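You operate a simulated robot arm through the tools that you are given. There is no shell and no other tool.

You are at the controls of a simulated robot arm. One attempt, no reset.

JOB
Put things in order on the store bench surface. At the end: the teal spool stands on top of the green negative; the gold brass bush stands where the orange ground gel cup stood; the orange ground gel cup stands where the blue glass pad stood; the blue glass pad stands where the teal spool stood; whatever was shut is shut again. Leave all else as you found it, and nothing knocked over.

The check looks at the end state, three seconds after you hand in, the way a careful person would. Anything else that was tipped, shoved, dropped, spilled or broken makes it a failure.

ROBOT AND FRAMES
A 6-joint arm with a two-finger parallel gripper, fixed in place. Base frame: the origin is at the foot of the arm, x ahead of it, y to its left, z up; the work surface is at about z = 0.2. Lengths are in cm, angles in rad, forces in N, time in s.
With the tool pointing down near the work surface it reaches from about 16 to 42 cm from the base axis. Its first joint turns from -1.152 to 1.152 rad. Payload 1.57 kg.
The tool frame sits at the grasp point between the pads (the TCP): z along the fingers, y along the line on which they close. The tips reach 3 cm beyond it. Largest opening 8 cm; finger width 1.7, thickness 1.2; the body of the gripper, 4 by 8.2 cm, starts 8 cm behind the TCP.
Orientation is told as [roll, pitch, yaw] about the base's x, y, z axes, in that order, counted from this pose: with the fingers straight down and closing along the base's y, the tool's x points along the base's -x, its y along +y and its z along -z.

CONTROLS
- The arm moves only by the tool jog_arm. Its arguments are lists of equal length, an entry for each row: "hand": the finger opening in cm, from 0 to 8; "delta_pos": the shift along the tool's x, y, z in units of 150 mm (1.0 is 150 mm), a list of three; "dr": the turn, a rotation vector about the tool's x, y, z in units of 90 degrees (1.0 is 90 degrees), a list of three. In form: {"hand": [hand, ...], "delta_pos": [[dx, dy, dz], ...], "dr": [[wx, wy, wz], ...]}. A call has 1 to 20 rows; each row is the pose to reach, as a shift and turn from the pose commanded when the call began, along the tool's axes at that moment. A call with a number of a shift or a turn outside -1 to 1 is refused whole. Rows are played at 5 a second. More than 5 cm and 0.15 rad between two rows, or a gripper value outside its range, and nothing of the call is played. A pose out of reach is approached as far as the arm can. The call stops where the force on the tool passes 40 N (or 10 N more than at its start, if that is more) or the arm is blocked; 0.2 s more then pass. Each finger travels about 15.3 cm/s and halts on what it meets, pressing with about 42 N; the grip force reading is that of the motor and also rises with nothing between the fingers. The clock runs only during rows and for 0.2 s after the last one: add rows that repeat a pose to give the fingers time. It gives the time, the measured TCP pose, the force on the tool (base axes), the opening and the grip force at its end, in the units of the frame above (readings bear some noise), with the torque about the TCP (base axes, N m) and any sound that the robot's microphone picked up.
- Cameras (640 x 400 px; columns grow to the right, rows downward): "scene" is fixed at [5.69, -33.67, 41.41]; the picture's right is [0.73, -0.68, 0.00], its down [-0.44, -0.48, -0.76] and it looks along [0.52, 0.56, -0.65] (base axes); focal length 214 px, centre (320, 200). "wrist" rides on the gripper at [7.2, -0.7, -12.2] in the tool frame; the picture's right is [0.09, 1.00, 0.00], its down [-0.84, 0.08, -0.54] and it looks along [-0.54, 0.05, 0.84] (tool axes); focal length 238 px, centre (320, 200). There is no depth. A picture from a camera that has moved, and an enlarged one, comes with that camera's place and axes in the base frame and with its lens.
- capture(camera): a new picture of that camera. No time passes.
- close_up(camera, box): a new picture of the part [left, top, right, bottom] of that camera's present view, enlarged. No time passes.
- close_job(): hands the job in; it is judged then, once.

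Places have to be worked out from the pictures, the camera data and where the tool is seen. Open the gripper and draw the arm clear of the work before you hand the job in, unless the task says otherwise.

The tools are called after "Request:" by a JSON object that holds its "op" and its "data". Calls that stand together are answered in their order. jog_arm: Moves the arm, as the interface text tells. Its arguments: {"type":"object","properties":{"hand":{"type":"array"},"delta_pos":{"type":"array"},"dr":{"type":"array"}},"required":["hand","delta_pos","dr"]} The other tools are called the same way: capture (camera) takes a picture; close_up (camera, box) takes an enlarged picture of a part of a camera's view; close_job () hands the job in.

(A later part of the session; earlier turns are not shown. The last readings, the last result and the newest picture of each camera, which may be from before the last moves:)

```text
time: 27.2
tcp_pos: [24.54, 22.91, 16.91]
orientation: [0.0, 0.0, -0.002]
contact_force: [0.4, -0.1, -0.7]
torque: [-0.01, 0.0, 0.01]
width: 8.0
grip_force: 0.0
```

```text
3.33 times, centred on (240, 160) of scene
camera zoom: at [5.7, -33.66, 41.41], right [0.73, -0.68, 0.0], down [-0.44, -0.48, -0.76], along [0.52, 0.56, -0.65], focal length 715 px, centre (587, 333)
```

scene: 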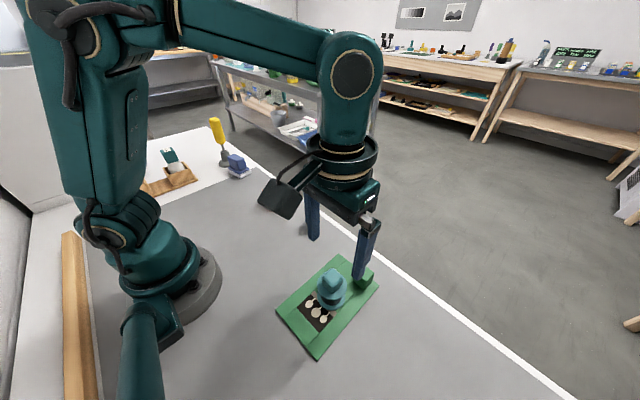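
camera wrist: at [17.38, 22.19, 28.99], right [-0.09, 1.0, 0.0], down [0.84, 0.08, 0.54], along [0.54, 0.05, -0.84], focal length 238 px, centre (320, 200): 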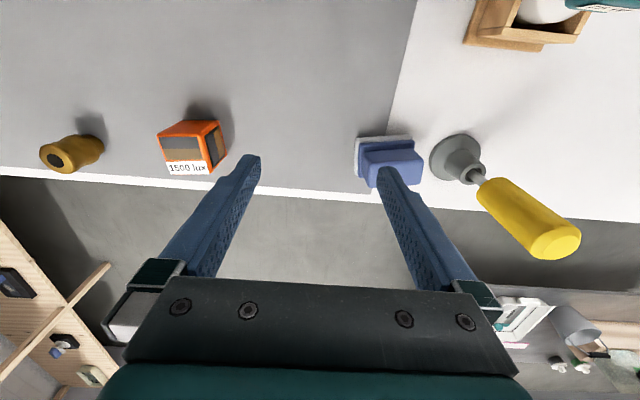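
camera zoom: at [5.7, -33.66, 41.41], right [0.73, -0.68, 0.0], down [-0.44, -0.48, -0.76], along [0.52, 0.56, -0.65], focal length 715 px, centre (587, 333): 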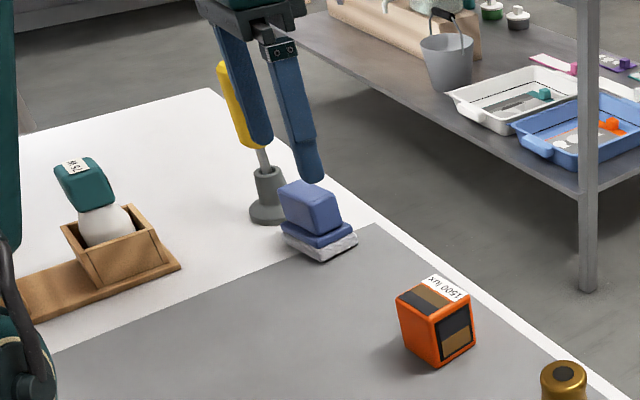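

The pad is in view beside the tall tool (base centre about (27.6, 40.5), radius about 3, top about z 16). I enlarge the pad for size and yaw.

Request:
{"op": "close_up", "data": {"camera": "wrist", "box": [320, 100, 500, 220]}}

Request:
{"op": "close_up", "data": {"camera": "scene", "box": [215, 130, 265, 185]}}

```text
3.33 times, centred on (410, 160) of wrist
camera zoom: at [17.38, 22.19, 28.99], right [-0.09, 1.0, 0.0], down [0.84, 0.08, 0.54], along [0.54, 0.05, -0.84], focal length 794 px, centre (20, 333)
```

zoom: 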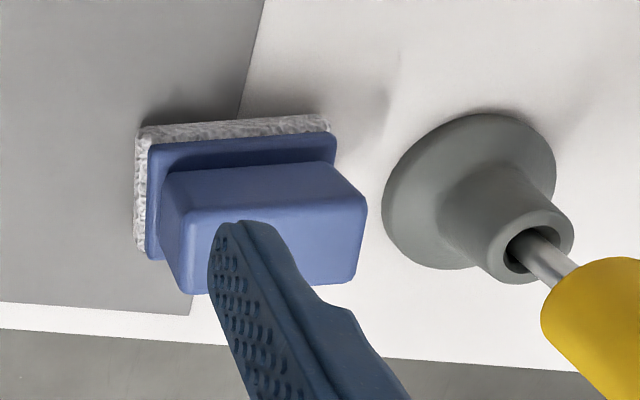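

```text
7.27 times, centred on (240, 158) of scene
camera zoom: at [5.7, -33.66, 41.41], right [0.73, -0.68, 0.0], down [-0.44, -0.48, -0.76], along [0.52, 0.56, -0.65], focal length 1560 px, centre (902, 509)
```

zoom: 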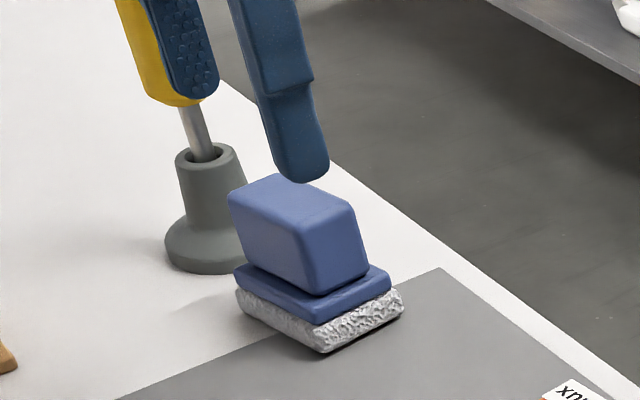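

The pad is about 6.7 x 5 cm, centred near (28.1, 31.1), yawed about +9°, with a handle about 5.8 cm long (y) by 3 cm (x), z about 3 to 6.3. I'll grip the handle along y; first I move nearer with matching yaw.

Request:
{"op": "jog_arm", "data": {"hand": [7.5, 7, 7, 7], "delta_pos": [[-0.08, 0.2, 0], [-0.167, 0.4, 0.1], [-0.167, 0.4, 0.267], [-0.167, 0.4, 0.267]], "dr": [[0, 0, -0.05], [0, 0, -0.0955], [0, 0, -0.0955], [0, 0, -0.0955]]}}

Request:
{"op": "capture", "data": {"camera": "wrist"}}

Request:
{"op": "close_up", "data": {"camera": "wrist", "box": [230, 80, 480, 240]}}

Request:
{"op": "close_up", "data": {"camera": "scene", "box": [190, 80, 290, 190]}}

```text
time: 28.2
tcp_pos: [27.19, 28.72, 12.84]
orientation: [-0.001, -0.002, 0.148]
contact_force: [0.3, -0.2, -0.4]
torque: [-0.01, 0.05, 0.0]
width: 6.98
grip_force: 0.1
out of reach, approached as far as the arm can: row 2
```

```text
taken
camera wrist: at [20.15, 26.98, 24.95], right [-0.24, 0.97, 0.0], down [0.82, 0.2, 0.54], along [0.53, 0.13, -0.84], focal length 238 px, centre (320, 200)
```

wrist: 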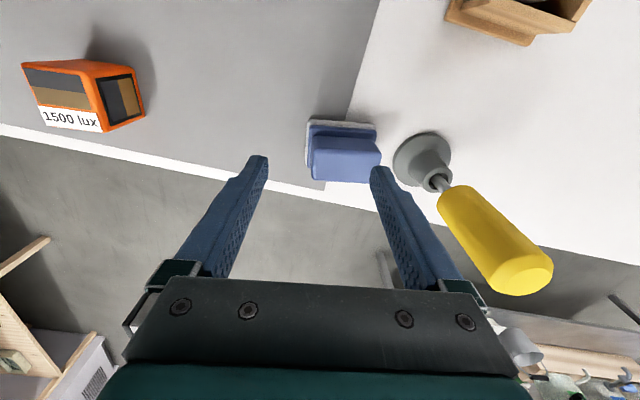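

```text
2.50 times, centred on (355, 160) of wrist
camera zoom: at [20.15, 26.98, 24.95], right [-0.24, 0.97, 0.0], down [0.82, 0.2, 0.54], along [0.53, 0.13, -0.84], focal length 596 px, centre (232, 300)
```

zoom: 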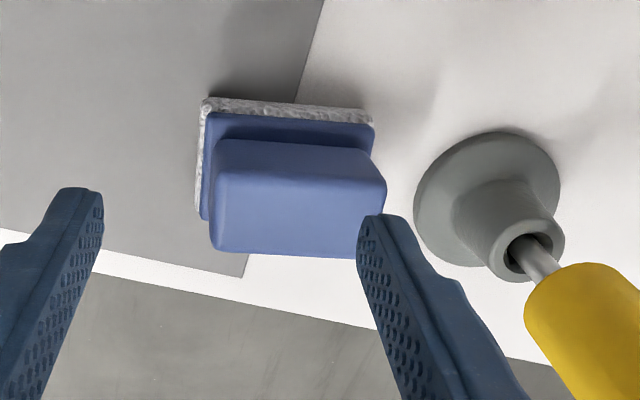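

```text
3.64 times, centred on (240, 135) of scene
camera zoom: at [5.7, -33.67, 41.41], right [0.73, -0.68, 0.0], down [-0.44, -0.48, -0.76], along [0.52, 0.56, -0.65], focal length 780 px, centre (611, 436)
```

zoom: 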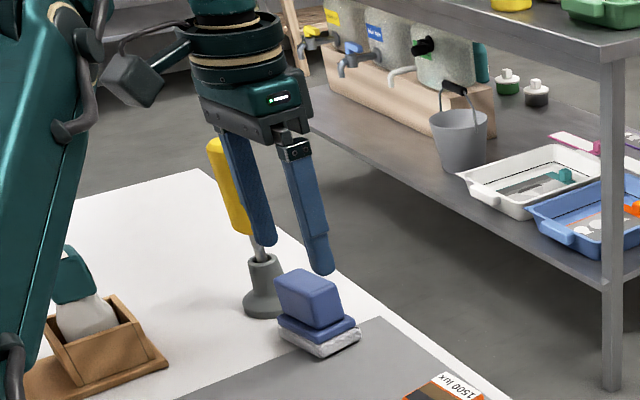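

The handle centre computes to about (28.0, 31.2) with yaw about 0.15, so I move to align above it at z about 10, tips just above the handle.

Request:
{"op": "jog_arm", "data": {"hand": [7.2, 7.2, 7.2, 7.2], "delta_pos": [[-0.03, 0.05, 0.1], [-0.06, 0.1, 0.17], [-0.084, 0.151, 0.19], [-0.084, 0.151, 0.19]], "dr": [[0, 0, 0], [0, 0, 0], [0, 0, 0], [0, 0, 0]]}}

Request:
{"op": "capture", "data": {"camera": "wrist"}}

Request:
{"op": "close_up", "data": {"camera": "wrist", "box": [230, 80, 480, 240]}}

Request:
{"op": "close_up", "data": {"camera": "scene", "box": [190, 80, 290, 190]}}

```text
time: 29.2
tcp_pos: [27.55, 30.48, 9.72]
orientation: [0.0, -0.001, 0.149]
contact_force: [0.8, 1.1, -0.3]
torque: [-0.01, -0.04, 0.04]
width: 7.17
grip_force: 0.0
out of reach, approached as far as the arm can: row 3, 4
```

```text
taken
camera wrist: at [20.51, 28.74, 21.89], right [-0.24, 0.97, 0.0], down [0.82, 0.2, 0.54], along [0.53, 0.13, -0.84], focal length 238 px, centre (320, 200)
```

wrist: 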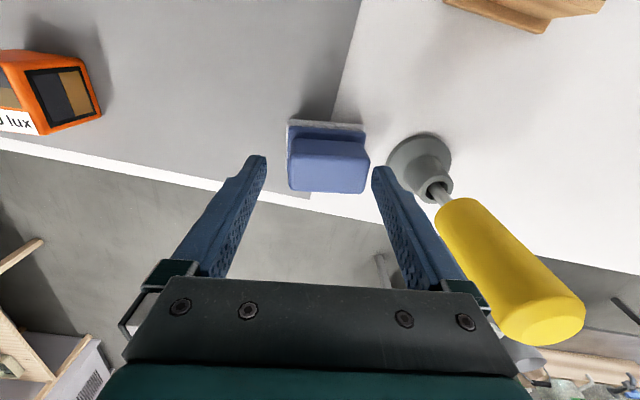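

```text
2.50 times, centred on (355, 160) of wrist
camera zoom: at [20.51, 28.74, 21.89], right [-0.24, 0.97, 0.0], down [0.82, 0.2, 0.54], along [0.53, 0.13, -0.84], focal length 596 px, centre (232, 300)
```

zoom: 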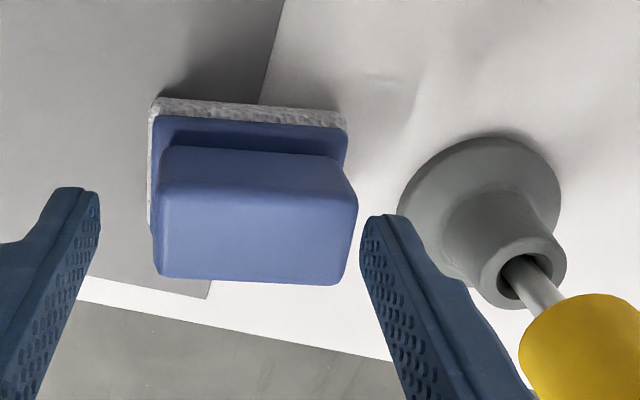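

```text
3.64 times, centred on (240, 135) of scene
camera zoom: at [5.69, -33.67, 41.41], right [0.73, -0.68, 0.0], down [-0.44, -0.48, -0.76], along [0.52, 0.56, -0.65], focal length 780 px, centre (611, 436)
```

zoom: 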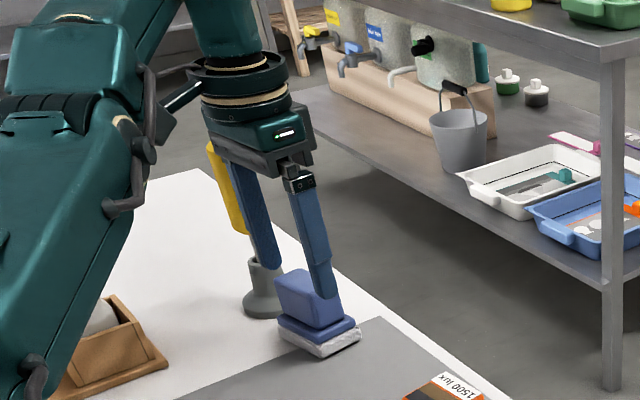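

The reach limit at this height left the TCP at (27.55, 30.48), about 0.65 cm short in y. Reach grows as I go lower, so I lower 3 mm and see whether the commanded pose is caught up.

Request:
{"op": "jog_arm", "data": {"hand": [7.4, 7.4], "delta_pos": [[0, 0, 0.015], [0, 0, 0.015]], "dr": [[0, 0, 0], [0, 0, 0]]}}

Request:
{"op": "close_up", "data": {"camera": "wrist", "box": [230, 80, 480, 240]}}

```text
time: 29.8
tcp_pos: [27.61, 30.54, 9.56]
orientation: [-0.001, -0.003, 0.15]
contact_force: [-0.3, -0.8, 0.1]
torque: [0.01, 0.01, 0.06]
width: 7.39
grip_force: 0.0
```

```text
2.50 times, centred on (355, 160) of wrist
camera zoom: at [20.57, 28.68, 21.65], right [-0.24, 0.97, 0.0], down [0.82, 0.2, 0.54], along [0.53, 0.13, -0.84], focal length 596 px, centre (232, 300)
```

zoom: 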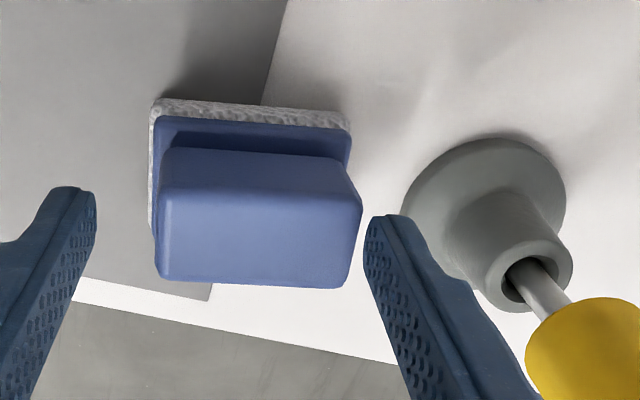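

The commanded pose is clipped when out of reach, so I'll work from here: open fully, go down 1.5 cm beside the handle, shift +0.64 cm along tool y, then finish lowering to z about 6.6.

Request:
{"op": "jog_arm", "data": {"hand": [8, 8, 8, 8], "delta_pos": [[0, 0, 0], [0, 0.01, 0.05], [0, 0.02, 0.1], [0, 0.043, 0.1]], "dr": [[0, 0, 0], [0, 0, 0], [0, 0, 0], [0, 0, 0]]}}

Request:
{"op": "close_up", "data": {"camera": "wrist", "box": [220, 80, 470, 240]}}

Request:
{"op": "close_up", "data": {"camera": "scene", "box": [190, 80, 290, 190]}}

```text
time: 30.8
tcp_pos: [27.41, 31.23, 8.16]
orientation: [0.003, -0.002, 0.148]
contact_force: [-0.2, -0.5, 0.0]
torque: [0.03, 0.0, 0.01]
width: 8.0
grip_force: 0.0
```

```text
2.50 times, centred on (345, 160) of wrist
camera zoom: at [20.42, 29.41, 20.21], right [-0.24, 0.97, 0.0], down [0.82, 0.2, 0.54], along [0.53, 0.13, -0.84], focal length 596 px, centre (258, 300)
```

zoom: 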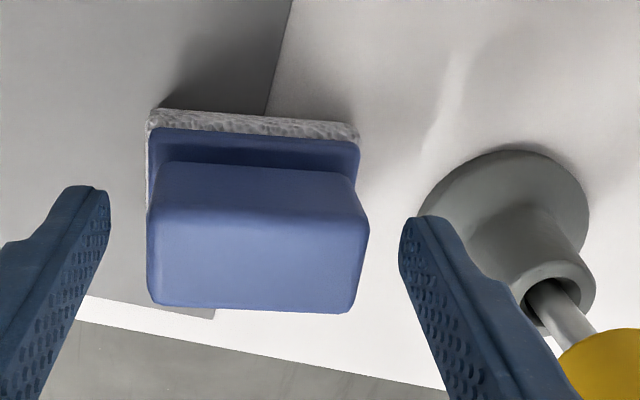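

```text
3.64 times, centred on (240, 135) of scene
camera zoom: at [5.69, -33.67, 41.41], right [0.73, -0.68, 0.0], down [-0.44, -0.48, -0.76], along [0.52, 0.56, -0.65], focal length 780 px, centre (611, 436)
```

zoom: 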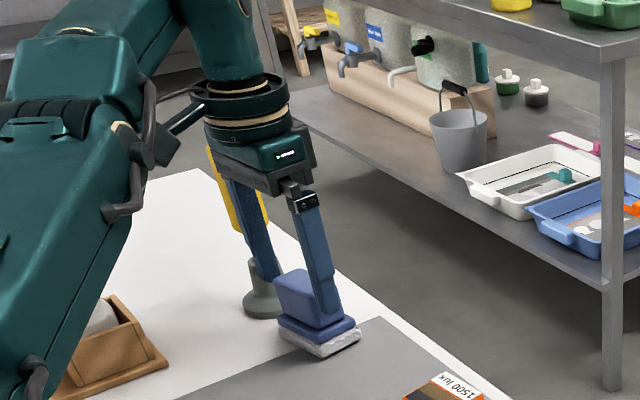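

Aligned in y. I lower to z about 6.6 and move 0.4 cm outward to centre on the handle.

Request:
{"op": "jog_arm", "data": {"hand": [8, 8, 8, 8], "delta_pos": [[0, 0, 0.05], [0, 0, 0.1], [-0.027, 0, 0.1], [-0.027, 0, 0.1]], "dr": [[0, 0, 0], [0, 0, 0], [0, 0, 0], [0, 0, 0]]}}

Request:
{"op": "close_up", "data": {"camera": "wrist", "box": [220, 80, 470, 240]}}

Request:
{"op": "close_up", "data": {"camera": "scene", "box": [210, 110, 270, 180]}}

```text
time: 31.8
tcp_pos: [27.82, 31.23, 6.58]
orientation: [0.0, -0.001, 0.149]
contact_force: [0.1, 0.5, 0.0]
torque: [0.03, 0.0, -0.05]
width: 7.98
grip_force: 0.1
```

```text
2.50 times, centred on (345, 160) of wrist
camera zoom: at [20.8, 29.43, 18.66], right [-0.24, 0.97, 0.0], down [0.82, 0.2, 0.54], along [0.53, 0.13, -0.84], focal length 596 px, centre (258, 300)
```

zoom: 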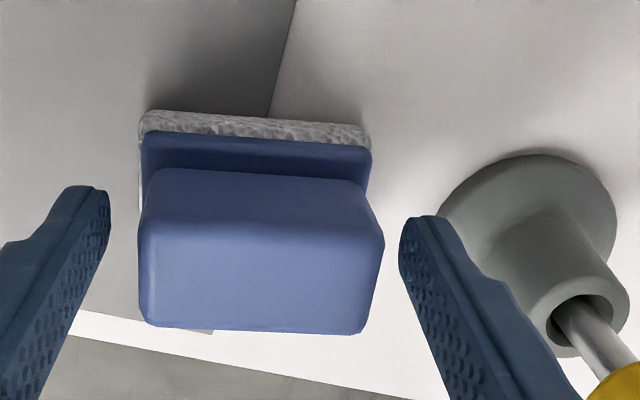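

```text
5.71 times, centred on (240, 145) of scene
camera zoom: at [5.69, -33.67, 41.41], right [0.73, -0.68, 0.0], down [-0.44, -0.48, -0.76], along [0.52, 0.56, -0.65], focal length 1226 px, centre (777, 514)
```

zoom: 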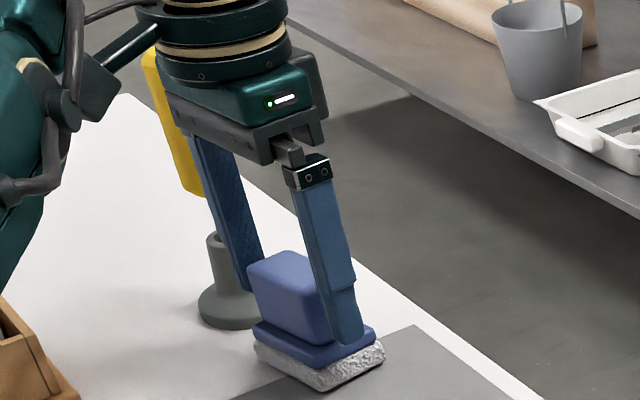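

Centred between the fingers and aligned in yaw. Closing on the handle now.

Request:
{"op": "jog_arm", "data": {"hand": [7, 6.2, 5.6, 5.0, 4.6, 4.6, 4.6], "delta_pos": [[0, 0, 0], [0, 0, 0], [0, 0, 0], [0, 0, 0], [0, 0, 0], [0, 0, 0], [0, 0, 0]], "dr": [[0, 0, 0], [0, 0, 0], [0, 0, 0], [0, 0, 0], [0, 0, 0], [0, 0, 0], [0, 0, 0]]}}

Request:
{"op": "close_up", "data": {"camera": "wrist", "box": [220, 80, 470, 240]}}

Request:
{"op": "close_up", "data": {"camera": "scene", "box": [210, 110, 270, 180]}}

```text
time: 33.4
tcp_pos: [27.86, 31.23, 6.52]
orientation: [0.0, -0.002, 0.147]
contact_force: [0.2, -1.2, 0.9]
torque: [-0.16, -0.05, -0.08]
width: 6.0
grip_force: 42.0
```

```text
2.50 times, centred on (345, 160) of wrist
camera zoom: at [20.8, 29.43, 18.66], right [-0.24, 0.97, 0.0], down [0.82, 0.2, 0.54], along [0.53, 0.13, -0.84], focal length 596 px, centre (258, 300)
```

zoom: 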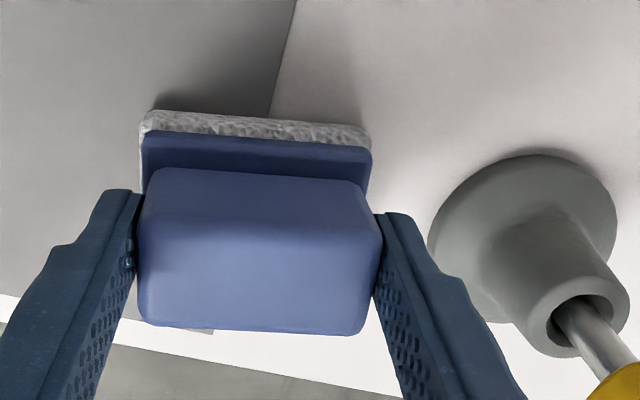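

```text
5.71 times, centred on (240, 145) of scene
camera zoom: at [5.69, -33.67, 41.41], right [0.73, -0.68, 0.0], down [-0.44, -0.48, -0.76], along [0.52, 0.56, -0.65], focal length 1226 px, centre (777, 514)
```

zoom: 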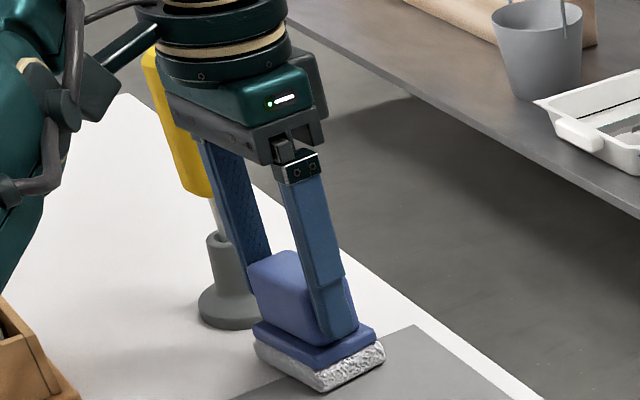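

Gripped at 6.0 cm with TCP (27.84, 31.22, 6.55); the pad did not shift. I lift, moving inward as I rise because of the reach limit.

Request:
{"op": "jog_arm", "data": {"hand": [4.6, 4.6, 4.6, 4.6, 4.6, 4.6], "delta_pos": [[0, 0, -0.04], [0.02, -0.017, -0.08], [0.0615, -0.051, -0.16], [0.113, -0.094, -0.24], [0.205, -0.17, -0.33], [0.205, -0.17, -0.33]], "dr": [[0, 0, 0], [0, 0, 0], [0, 0, 0], [0, 0, 0], [0, 0, 0], [0, 0, 0]]}}

Request:
{"op": "capture", "data": {"camera": "wrist"}}

Request:
{"op": "close_up", "data": {"camera": "scene", "box": [190, 80, 290, 190]}}

```text
time: 34.8
tcp_pos: [25.19, 28.13, 11.51]
orientation: [0.002, -0.003, 0.149]
contact_force: [0.2, 0.3, -2.2]
torque: [-0.01, -0.02, -0.01]
width: 5.98
grip_force: 42.0
out of reach, approached as far as the arm can: row 3, 4, 5
```

```text
taken
camera wrist: at [18.15, 26.39, 23.65], right [-0.24, 0.97, 0.0], down [0.81, 0.2, 0.54], along [0.53, 0.13, -0.84], focal length 238 px, centre (320, 200)
```

wrist: 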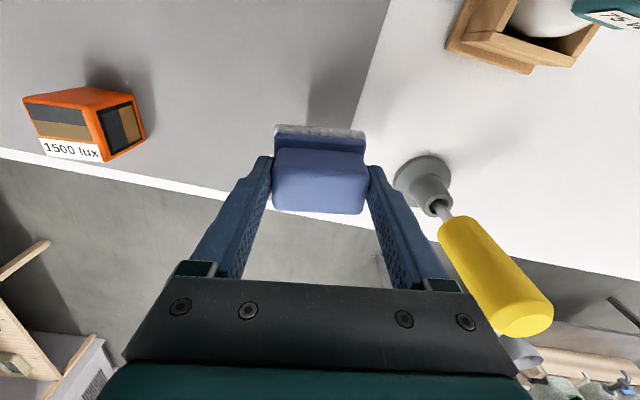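

```text
3.64 times, centred on (240, 135) of scene
camera zoom: at [5.7, -33.67, 41.41], right [0.73, -0.68, 0.0], down [-0.44, -0.48, -0.76], along [0.52, 0.56, -0.65], focal length 780 px, centre (611, 436)
```

zoom: 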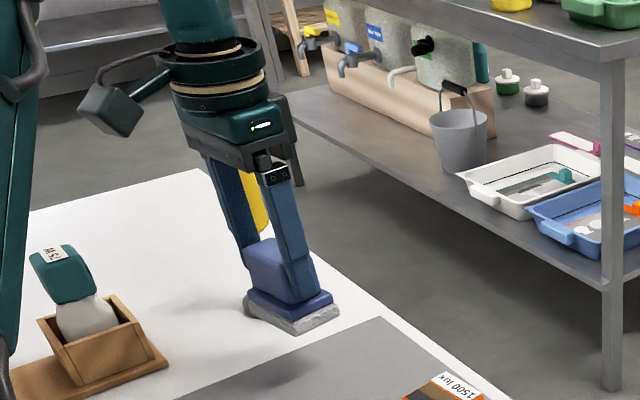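

The pad is held level, reading about 2.2 N. I carry it to the spool's old place near (20.0, 18.95), allowing for the pad centre lying about 0.4 cm ahead of the TCP.

Request:
{"op": "jog_arm", "data": {"hand": [4.6, 4.6, 4.6, 4.6, 4.6], "delta_pos": [[0.115, -0.138, 0], [0.23, -0.277, 0], [0.345, -0.415, 0], [0.46, -0.553, 0], [0.46, -0.553, 0]], "dr": [[0, 0, 0], [0, 0, 0], [0, 0, 0], [0, 0, 0], [0, 0, 0]]}}

Request:
{"op": "capture", "data": {"camera": "wrist"}}

Request:
{"op": "close_up", "data": {"camera": "scene", "box": [190, 110, 290, 220]}}

```text
time: 36.0
tcp_pos: [19.56, 19.06, 11.58]
orientation: [0.002, -0.001, 0.149]
contact_force: [0.8, -0.9, -1.5]
torque: [-0.02, 0.0, -0.01]
width: 5.99
grip_force: 42.6
```

```text
taken
camera wrist: at [12.46, 17.32, 23.64], right [-0.24, 0.97, 0.0], down [0.82, 0.2, 0.54], along [0.53, 0.13, -0.84], focal length 238 px, centre (320, 200)
```

wrist: 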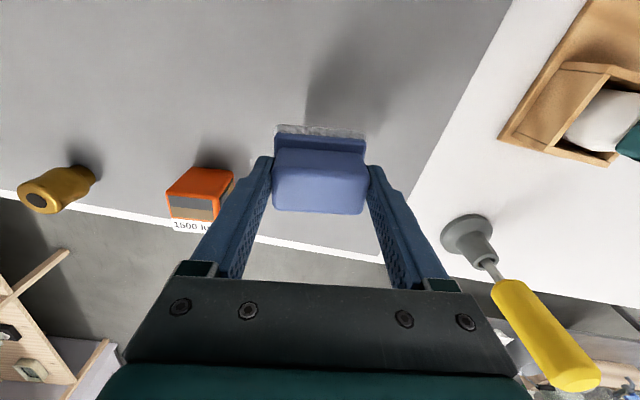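

```text
3.64 times, centred on (240, 165) of scene
camera zoom: at [5.69, -33.67, 41.41], right [0.73, -0.68, 0.0], down [-0.44, -0.48, -0.76], along [0.52, 0.56, -0.65], focal length 780 px, centre (611, 327)
```

zoom: 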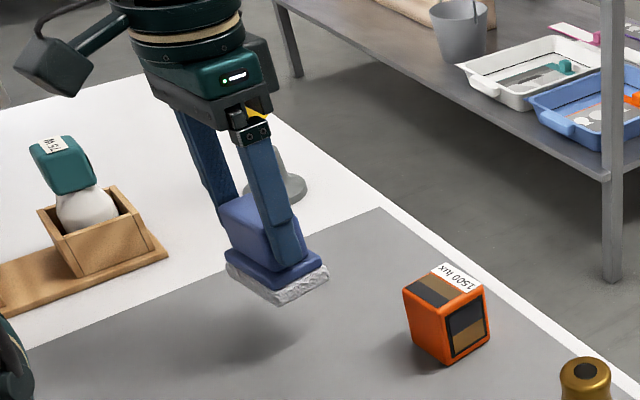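

Almost exactly over the target; I apply a 0.15 cm correction and lower to just above contact height (grip was taken at z 6.55).

Request:
{"op": "jog_arm", "data": {"hand": [4.6, 4.6, 4.6, 4.6, 4.6], "delta_pos": [[-0.005, -0.011, 0.1], [-0.005, -0.011, 0.2], [-0.005, -0.011, 0.27], [-0.005, -0.011, 0.305], [-0.005, -0.011, 0.305]], "dr": [[0, 0, 0], [0, 0, 0], [0, 0, 0], [0, 0, 0], [0, 0, 0]]}}

Request:
{"op": "close_up", "data": {"camera": "scene", "box": [190, 130, 270, 220]}}

Request:
{"op": "close_up", "data": {"camera": "wrist", "box": [220, 80, 420, 240]}}

```text
time: 37.2
tcp_pos: [19.79, 18.86, 6.9]
orientation: [-0.001, -0.001, 0.148]
contact_force: [0.5, -0.5, -1.6]
torque: [0.02, 0.03, -0.01]
width: 5.9
grip_force: 41.7
```

```text
4.44 times, centred on (230, 175) of scene
camera zoom: at [5.7, -33.67, 41.41], right [0.73, -0.68, 0.0], down [-0.44, -0.48, -0.76], along [0.52, 0.56, -0.65], focal length 953 px, centre (720, 311)
```

zoom: 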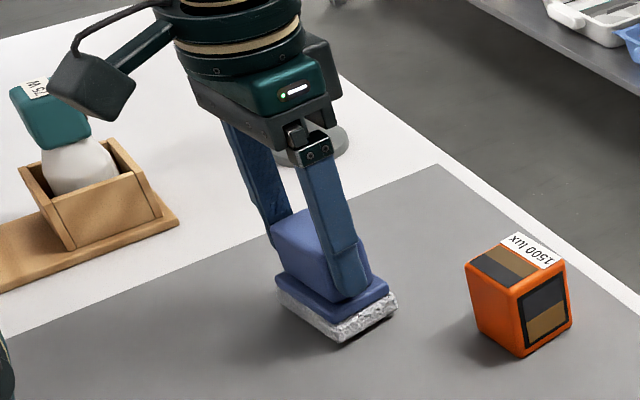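

```text
2.50 times, centred on (320, 160) of wrist
camera zoom: at [12.74, 17.14, 19.02], right [-0.24, 0.97, 0.0], down [0.82, 0.2, 0.54], along [0.53, 0.13, -0.84], focal length 596 px, centre (320, 300)
```

zoom: 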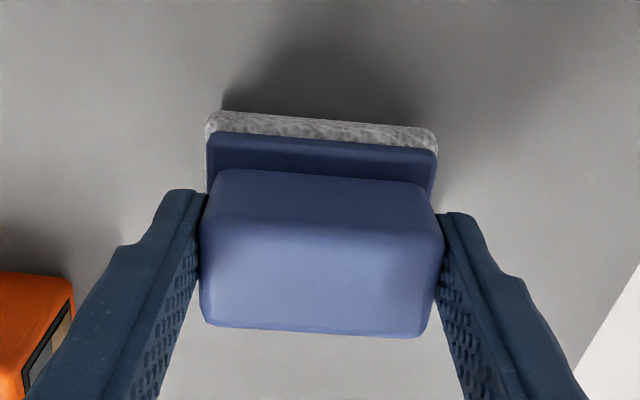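

The pad centre is at about (20.0–20.2, 18.9), matching the spool's old spot. Stepping down to contact.

Request:
{"op": "jog_arm", "data": {"hand": [4.6, 4.6], "delta_pos": [[0, 0, 0.01], [0, 0, 0.01]], "dr": [[0, 0, 0], [0, 0, 0]]}}

Request:
{"op": "jog_arm", "data": {"hand": [4.6, 4.6], "delta_pos": [[0, 0, 0.007], [0, 0, 0.007]], "dr": [[0, 0, 0], [0, 0, 0]]}}

Request:
{"op": "jog_arm", "data": {"hand": [4.6, 4.6], "delta_pos": [[0, 0, 0.005], [0, 0, 0.005]], "dr": [[0, 0, 0], [0, 0, 0]]}}

```text
time: 37.8
tcp_pos: [19.81, 18.93, 6.75]
orientation: [-0.001, -0.004, 0.149]
contact_force: [0.7, 0.8, 0.5]
torque: [-0.01, -0.01, -0.02]
width: 5.94
grip_force: 41.4
```

```text
time: 38.4
tcp_pos: [19.77, 18.69, 6.67]
orientation: [0.0, 0.0, 0.148]
contact_force: [0.9, 0.2, -2.1]
torque: [0.0, 0.03, -0.03]
width: 5.91
grip_force: 41.7
```

```text
time: 39.0
tcp_pos: [19.81, 18.87, 6.65]
orientation: [0.003, -0.001, 0.147]
contact_force: [-1.4, 0.1, 3.5]
torque: [0.17, -0.03, 0.03]
width: 5.91
grip_force: 42.6
```

Contact begins (Fz +3.5 N). One more half-millimetre to seat it flat.

Request:
{"op": "jog_arm", "data": {"hand": [4.6, 4.6], "delta_pos": [[0, 0, 0.003], [0, 0, 0.003]], "dr": [[0, 0, 0], [0, 0, 0]]}}

Request:
{"op": "close_up", "data": {"camera": "scene", "box": [190, 130, 270, 220]}}

```text
time: 39.6
tcp_pos: [19.69, 18.73, 6.63]
orientation: [0.0, -0.002, 0.149]
contact_force: [-4.5, -7.6, 18.8]
torque: [0.33, -0.24, -0.04]
width: 5.94
grip_force: 42.1
```

```text
4.44 times, centred on (230, 175) of scene
camera zoom: at [5.69, -33.67, 41.41], right [0.73, -0.68, 0.0], down [-0.44, -0.48, -0.76], along [0.52, 0.56, -0.65], focal length 953 px, centre (720, 311)
```

zoom: 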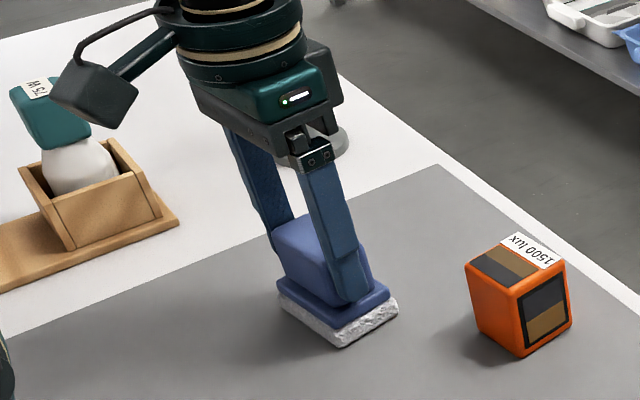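

Firm contact at 19 N. I back off a hair and open the fingers.

Request:
{"op": "jog_arm", "data": {"hand": [4.6, 6.4, 7.0, 7.6, 7.6], "delta_pos": [[0, 0, -0.003], [0, 0, -0.003], [0, 0, -0.003], [0, 0, -0.003], [0, 0, -0.003]], "dr": [[0, 0, 0], [0, 0, 0], [0, 0, 0], [0, 0, 0], [0, 0, 0]]}}

Request:
{"op": "close_up", "data": {"camera": "scene", "box": [190, 130, 270, 220]}}

Request:
{"op": "close_up", "data": {"camera": "wrist", "box": [220, 80, 420, 240]}}

```text
time: 40.8
tcp_pos: [19.64, 18.74, 6.64]
orientation: [0.002, -0.001, 0.148]
contact_force: [0.9, 0.1, 0.9]
torque: [-0.05, 0.03, 0.0]
width: 7.59
grip_force: 0.0
```

```text
4.44 times, centred on (230, 175) of scene
camera zoom: at [5.69, -33.67, 41.41], right [0.73, -0.68, 0.0], down [-0.44, -0.48, -0.76], along [0.52, 0.56, -0.65], focal length 953 px, centre (720, 311)
```

zoom: 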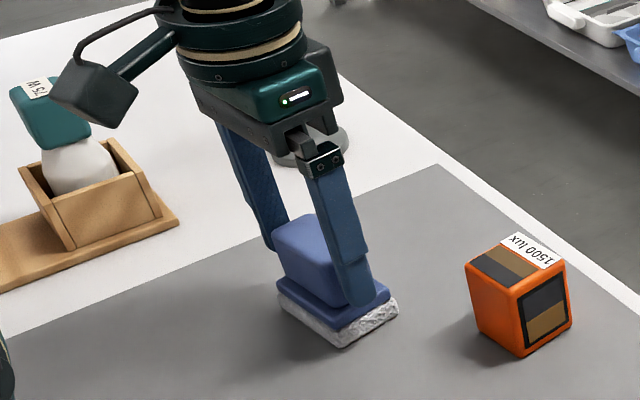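

```text
2.50 times, centred on (320, 160) of wrist
camera zoom: at [12.69, 17.06, 18.69], right [-0.24, 0.97, 0.0], down [0.82, 0.2, 0.54], along [0.53, 0.13, -0.84], focal length 596 px, centre (320, 300)
```

zoom: 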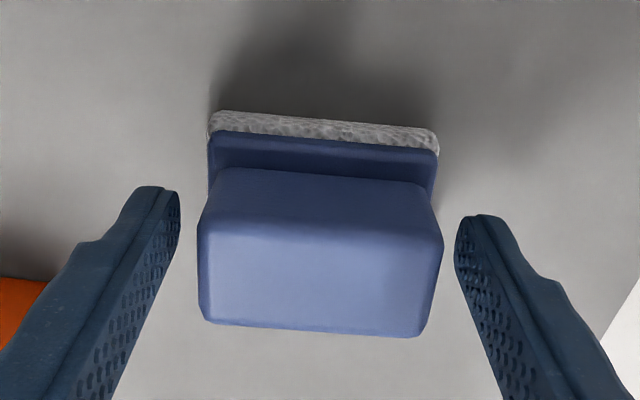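

The pad stands flat at the spool's old spot. I lift clear, then go to the orange cup.

Request:
{"op": "jog_arm", "data": {"hand": [8, 8, 8, 8], "delta_pos": [[0, 0, -0.13], [0, 0, -0.35], [0, 0, -0.55], [0, 0, -0.55]], "dr": [[0, 0, 0], [0, 0, 0], [0, 0, 0], [0, 0, 0]]}}

Request:
{"op": "capture", "data": {"camera": "wrist"}}

Request:
{"op": "close_up", "data": {"camera": "scene", "box": [190, 110, 350, 230]}}

```text
time: 41.8
tcp_pos: [19.61, 18.94, 14.75]
orientation: [0.002, -0.002, 0.148]
contact_force: [-0.1, -1.0, -0.3]
torque: [0.01, -0.01, 0.03]
width: 8.01
grip_force: 0.1
```

```text
taken
camera wrist: at [12.64, 17.15, 27.0], right [-0.24, 0.97, 0.0], down [0.82, 0.2, 0.54], along [0.53, 0.13, -0.84], focal length 238 px, centre (320, 200)
```

wrist: 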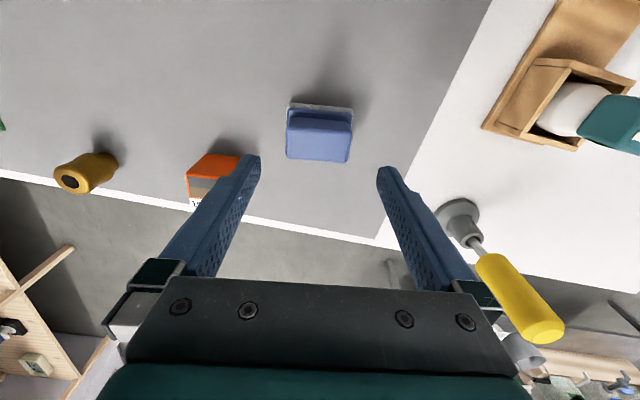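

```text
3.33 times, centred on (270, 170) of scene
camera zoom: at [5.69, -33.67, 41.41], right [0.73, -0.68, 0.0], down [-0.44, -0.48, -0.76], along [0.52, 0.56, -0.65], focal length 715 px, centre (487, 300)
```

zoom: 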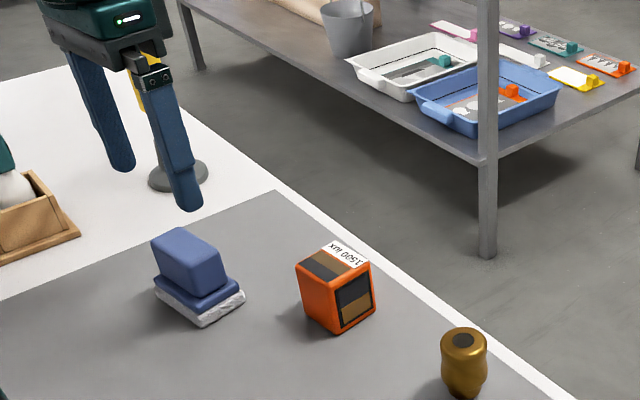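

Everything stands well. Now moving over the orange cup at about (28.1, 9.0).

Request:
{"op": "jog_arm", "data": {"hand": [8, 8, 8, 7, 7], "delta_pos": [[-0.116, -0.185, 0], [-0.232, -0.37, 0], [-0.348, -0.554, 0.05], [-0.463, -0.739, 0.15], [-0.463, -0.739, 0.15]], "dr": [[0, 0, 0.01], [0, 0, 0.02], [0, 0, 0.03], [0, 0, 0.04], [0, 0, 0.04]]}}

Request:
{"op": "capture", "data": {"camera": "wrist"}}

Request:
{"op": "close_up", "data": {"camera": "wrist", "box": [220, 80, 420, 240]}}

```text
time: 43.0
tcp_pos: [28.17, 8.82, 12.58]
orientation: [0.003, -0.002, 0.087]
contact_force: [-0.7, 0.6, -0.1]
torque: [0.02, -0.01, 0.0]
width: 7.0
grip_force: 0.0
```

```text
taken
camera wrist: at [21.07, 7.5, 24.64], right [-0.18, 0.98, 0.0], down [0.83, 0.15, 0.54], along [0.54, 0.1, -0.84], focal length 238 px, centre (320, 200)
```

wrist: 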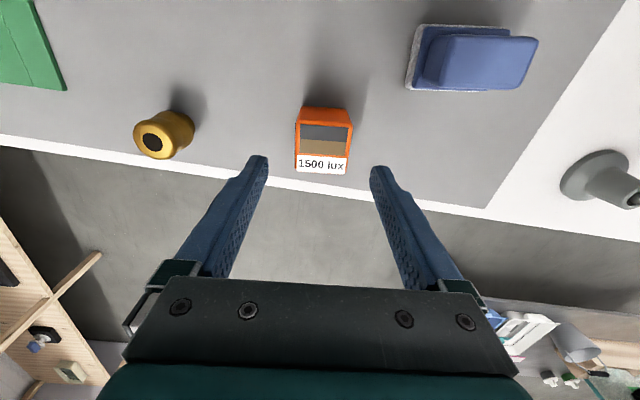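

```text
2.50 times, centred on (320, 160) of wrist
camera zoom: at [21.07, 7.5, 24.64], right [-0.18, 0.98, 0.0], down [0.83, 0.15, 0.54], along [0.54, 0.1, -0.84], focal length 596 px, centre (320, 300)
```

zoom: 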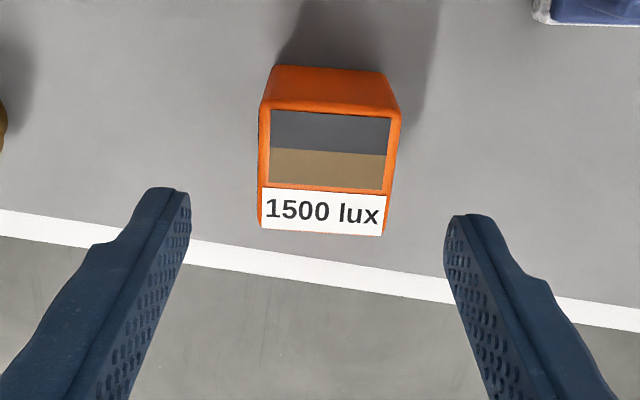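

The cup's centre computes to (27.95, 8.97), yaw about 0.087, 4.1 cm wide. I correct by 0.2 cm and descend around it to z about 4.5.

Request:
{"op": "jog_arm", "data": {"hand": [7, 7, 7, 7, 7], "delta_pos": [[0.012, 0.012, 0.1], [0.012, 0.012, 0.25], [0.012, 0.012, 0.4], [0.012, 0.012, 0.54], [0.012, 0.012, 0.54]], "dr": [[0, 0, 0], [0, 0, 0], [0, 0, 0], [0, 0, 0], [0, 0, 0]]}}

Request:
{"op": "close_up", "data": {"camera": "wrist", "box": [220, 80, 420, 240]}}

Request:
{"op": "close_up", "data": {"camera": "scene", "box": [220, 140, 330, 240]}}

```text
time: 44.2
tcp_pos: [27.96, 8.96, 4.24]
orientation: [0.0, 0.0, 0.086]
contact_force: [0.4, 0.0, 0.1]
torque: [-0.01, -0.01, -0.01]
width: 7.01
grip_force: 0.1
```

```text
2.50 times, centred on (320, 160) of wrist
camera zoom: at [20.82, 7.75, 16.44], right [-0.18, 0.98, 0.0], down [0.83, 0.15, 0.54], along [0.53, 0.1, -0.84], focal length 596 px, centre (320, 300)
```

zoom: 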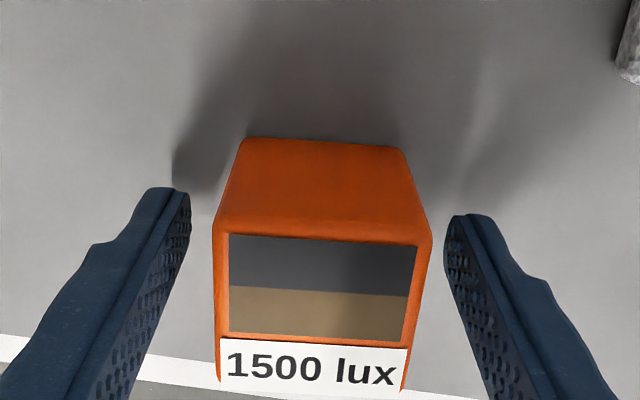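

```text
4.00 times, centred on (275, 190) of scene
camera zoom: at [5.7, -33.67, 41.41], right [0.73, -0.68, 0.0], down [-0.44, -0.48, -0.76], along [0.52, 0.56, -0.65], focal length 858 px, centre (500, 240)
```

zoom: 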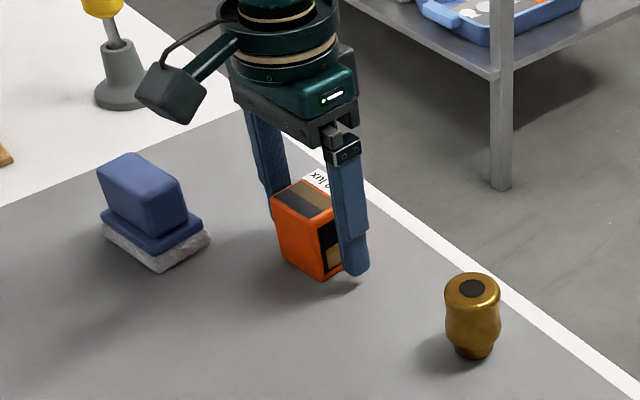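

The cup is centred between the fingers, TCP (27.96, 8.96, 4.24). Closing on it.

Request:
{"op": "jog_arm", "data": {"hand": [6, 5, 4.2, 3.4, 3.2, 3.2, 3.2], "delta_pos": [[0, 0, 0], [0, 0, 0], [0, 0, 0], [0, 0, 0], [0, 0, 0], [0, 0, 0], [0, 0, 0]], "dr": [[0, 0, 0], [0, 0, 0], [0, 0, 0], [0, 0, 0], [0, 0, 0], [0, 0, 0], [0, 0, 0]]}}

Request:
{"op": "close_up", "data": {"camera": "wrist", "box": [220, 80, 420, 240]}}

Request:
{"op": "close_up", "data": {"camera": "scene", "box": [220, 140, 330, 240]}}

```text
time: 45.8
tcp_pos: [27.9, 9.07, 4.4]
orientation: [-0.001, -0.001, 0.085]
contact_force: [0.0, -0.9, 0.1]
torque: [-0.02, 0.05, 0.01]
width: 4.57
grip_force: 41.5
```

```text
2.50 times, centred on (320, 160) of wrist
camera zoom: at [20.82, 7.74, 16.47], right [-0.18, 0.98, 0.0], down [0.83, 0.15, 0.54], along [0.53, 0.1, -0.84], focal length 596 px, centre (320, 300)
```

zoom: 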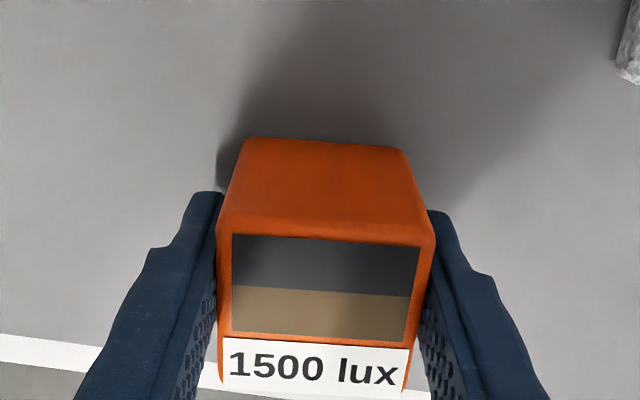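

```text
4.00 times, centred on (275, 190) of scene
camera zoom: at [5.7, -33.67, 41.41], right [0.73, -0.68, 0.0], down [-0.44, -0.48, -0.76], along [0.52, 0.56, -0.65], focal length 858 px, centre (500, 240)
```

zoom: 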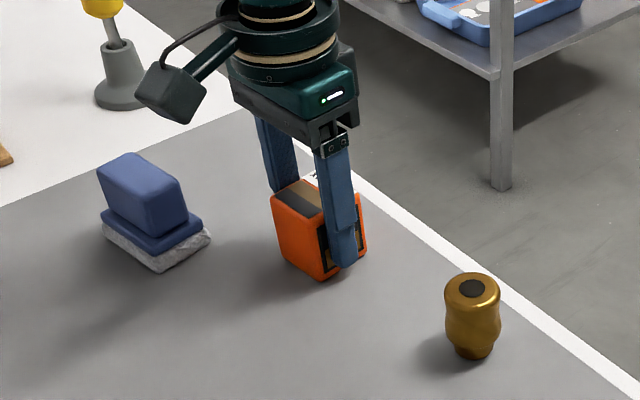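

Gripped at 4.57 cm. I lift straight up 5.7 cm and carry the cup along y toward the pad's old place.

Request:
{"op": "jog_arm", "data": {"hand": [3.2, 3.2, 3.2, 3.2], "delta_pos": [[0, 0, -0.08], [0, 0, -0.22], [0, 0, -0.38], [0, 0, -0.38]], "dr": [[0, 0, 0], [0, 0, 0], [0, 0, 0], [0, 0, 0]]}}

Request:
{"op": "close_up", "data": {"camera": "scene", "box": [200, 130, 330, 240]}}

```text
time: 46.8
tcp_pos: [27.85, 9.09, 10.17]
orientation: [0.002, -0.002, 0.084]
contact_force: [-0.2, 0.3, -2.2]
torque: [0.01, -0.02, 0.0]
width: 4.54
grip_force: 41.9
```

```text
3.64 times, centred on (265, 185) of scene
camera zoom: at [5.7, -33.67, 41.41], right [0.73, -0.68, 0.0], down [-0.44, -0.48, -0.76], along [0.52, 0.56, -0.65], focal length 780 px, centre (520, 254)
```

zoom: 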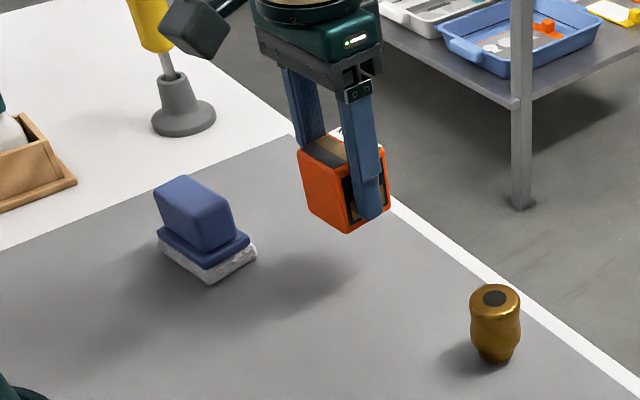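

The cup hangs level, reading about 2.2 N. Carrying it along y at x about 27.5.

Request:
{"op": "jog_arm", "data": {"hand": [3.2, 3.2, 3.2, 3.2, 3.2], "delta_pos": [[-0.012, 0.233, 0], [-0.024, 0.467, 0], [-0.035, 0.7, 0], [-0.047, 0.933, 0], [-0.047, 0.933, 0]], "dr": [[0, 0, 0], [0, 0, 0], [0, 0, 0], [0, 0, 0], [0, 0, 0]]}}

Request:
{"op": "capture", "data": {"camera": "wrist"}}

Request:
{"op": "close_up", "data": {"camera": "scene", "box": [190, 90, 320, 200]}}

```text
time: 48.0
tcp_pos: [27.5, 22.89, 10.11]
orientation: [0.001, -0.001, 0.084]
contact_force: [0.2, -0.1, -1.7]
torque: [0.01, -0.01, -0.02]
width: 4.54
grip_force: 41.9
```

```text
taken
camera wrist: at [20.33, 21.7, 22.23], right [-0.18, 0.98, 0.0], down [0.83, 0.15, 0.54], along [0.53, 0.1, -0.84], focal length 238 px, centre (320, 200)
```

wrist: 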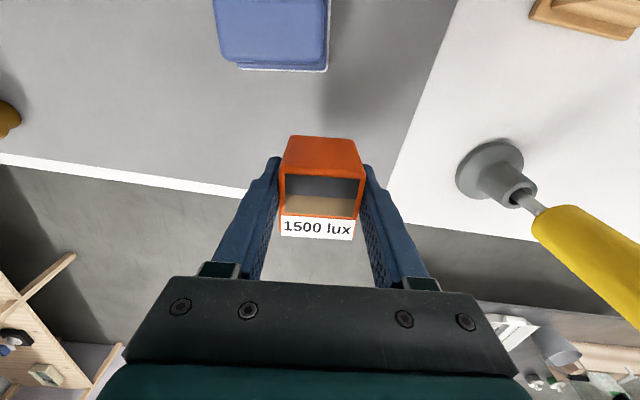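

```text
3.64 times, centred on (255, 145) of scene
camera zoom: at [5.7, -33.66, 41.41], right [0.73, -0.68, 0.0], down [-0.44, -0.48, -0.76], along [0.52, 0.56, -0.65], focal length 780 px, centre (556, 400)
```

zoom: 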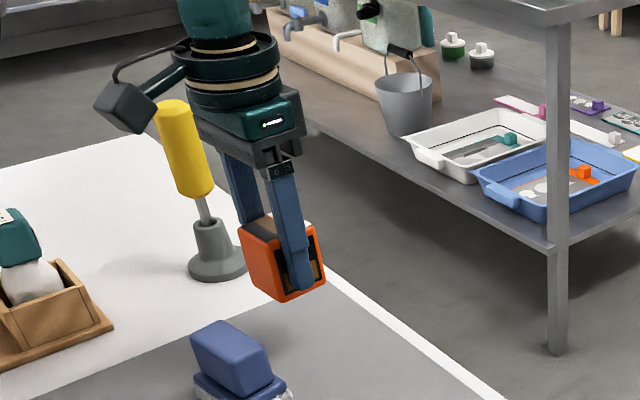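

Clear path. I go outward and down in stages, ending over the pad's old spot (28.05, 31.13) with the cup about 1.8 cm above the surface.

Request:
{"op": "jog_arm", "data": {"hand": [3.2, 3.2, 3.2, 3.2, 3.2], "delta_pos": [[-0.01, 0.19, 0.07], [-0.019, 0.376, 0.14], [-0.05, 0.46, 0.22], [-0.083, 0.54, 0.273], [-0.083, 0.54, 0.273]], "dr": [[0, 0, 0], [0, 0, 0], [0, 0, 0], [0, 0, 0], [0, 0, 0]]}}

Request:
{"op": "capture", "data": {"camera": "wrist"}}

Request:
{"op": "close_up", "data": {"camera": "scene", "box": [190, 90, 290, 200]}}

```text
time: 49.2
tcp_pos: [27.92, 31.18, 5.96]
orientation: [0.001, 0.0, 0.085]
contact_force: [0.1, -0.7, -2.3]
torque: [-0.01, 0.01, 0.01]
width: 4.56
grip_force: 42.4
```

```text
taken
camera wrist: at [20.86, 29.88, 18.2], right [-0.18, 0.98, 0.0], down [0.83, 0.15, 0.54], along [0.53, 0.1, -0.84], focal length 238 px, centre (320, 200)
```

wrist: 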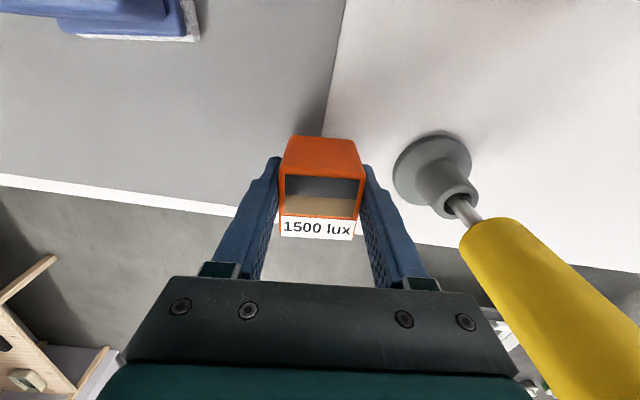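

```text
3.64 times, centred on (240, 145) of scene
camera zoom: at [5.7, -33.67, 41.41], right [0.73, -0.68, 0.0], down [-0.44, -0.48, -0.76], along [0.52, 0.56, -0.65], focal length 780 px, centre (611, 400)
```

zoom: 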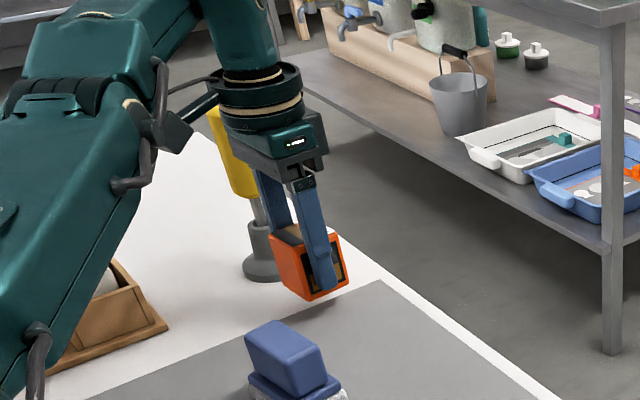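

TCP is at (27.95, 31.18, 5.96), with the cup centre about (28.1, 31.2) — right on the pad's old spot. Lowering toward contact (expected at z about 4.35).

Request:
{"op": "jog_arm", "data": {"hand": [3.2, 3.2, 3.2], "delta_pos": [[-0.006, 0, 0.045], [-0.006, 0, 0.087], [-0.006, 0, 0.087]], "dr": [[0, 0, 0], [0, 0, 0], [0, 0, 0]]}}

Request:
{"op": "jog_arm", "data": {"hand": [3.2, 3.2], "delta_pos": [[0, 0, 0.01], [0, 0, 0.01]], "dr": [[0, 0, 0], [0, 0, 0]]}}

Request:
{"op": "close_up", "data": {"camera": "scene", "box": [210, 110, 270, 180]}}

```text
time: 50.0
tcp_pos: [28.25, 31.19, 4.86]
orientation: [0.0, -0.001, 0.087]
contact_force: [-0.2, 0.2, -1.2]
torque: [0.02, -0.02, 0.01]
width: 4.56
grip_force: 42.1
```

```text
time: 50.6
tcp_pos: [28.11, 31.23, 4.52]
orientation: [0.002, -0.003, 0.084]
contact_force: [-0.5, 0.1, -1.9]
torque: [-0.01, -0.01, 0.0]
width: 4.56
grip_force: 42.1
```

```text
5.71 times, centred on (240, 145) of scene
camera zoom: at [5.7, -33.67, 41.41], right [0.73, -0.68, 0.0], down [-0.44, -0.48, -0.76], along [0.52, 0.56, -0.65], focal length 1226 px, centre (777, 514)
```

zoom: 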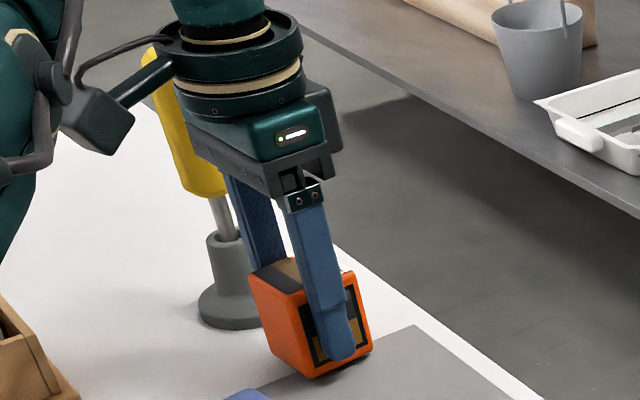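

In the scene picture the cup's base centre coincides with the pad's old base centre. Stepping down to contact.

Request:
{"op": "jog_arm", "data": {"hand": [3.2, 3.2], "delta_pos": [[0, 0, 0.007], [0, 0, 0.007]], "dr": [[0, 0, 0], [0, 0, 0]]}}

Request:
{"op": "jog_arm", "data": {"hand": [3.2, 3.2], "delta_pos": [[0, 0, 0.005], [0, 0, 0.005]], "dr": [[0, 0, 0], [0, 0, 0]]}}

```text
time: 51.2
tcp_pos: [28.24, 31.26, 4.6]
orientation: [0.001, -0.001, 0.086]
contact_force: [0.2, 1.0, -1.6]
torque: [-0.01, 0.0, 0.01]
width: 4.58
grip_force: 42.0
```

```text
time: 51.8
tcp_pos: [28.21, 31.25, 4.5]
orientation: [0.002, -0.003, 0.085]
contact_force: [0.9, 0.6, -1.3]
torque: [0.03, 0.04, 0.0]
width: 4.55
grip_force: 42.0
```

No contact yet; continuing in half-millimetre steps.

Request:
{"op": "jog_arm", "data": {"hand": [3.2, 3.2], "delta_pos": [[0, 0, 0.005], [0, 0, 0.005]], "dr": [[0, 0, 0], [0, 0, 0]]}}

Request:
{"op": "jog_arm", "data": {"hand": [3.2, 3.2], "delta_pos": [[0, 0, 0.004], [0, 0, 0.004]], "dr": [[0, 0, 0], [0, 0, 0]]}}

```text
time: 52.4
tcp_pos: [28.27, 31.11, 4.34]
orientation: [0.0, 0.0, 0.086]
contact_force: [0.6, 0.7, -1.6]
torque: [0.01, 0.02, -0.01]
width: 4.58
grip_force: 41.6
```

```text
time: 53.0
tcp_pos: [28.26, 31.18, 4.42]
orientation: [0.0, -0.002, 0.087]
contact_force: [-2.6, -3.0, 10.3]
torque: [-0.32, 0.13, -0.01]
width: 4.58
grip_force: 41.9
```

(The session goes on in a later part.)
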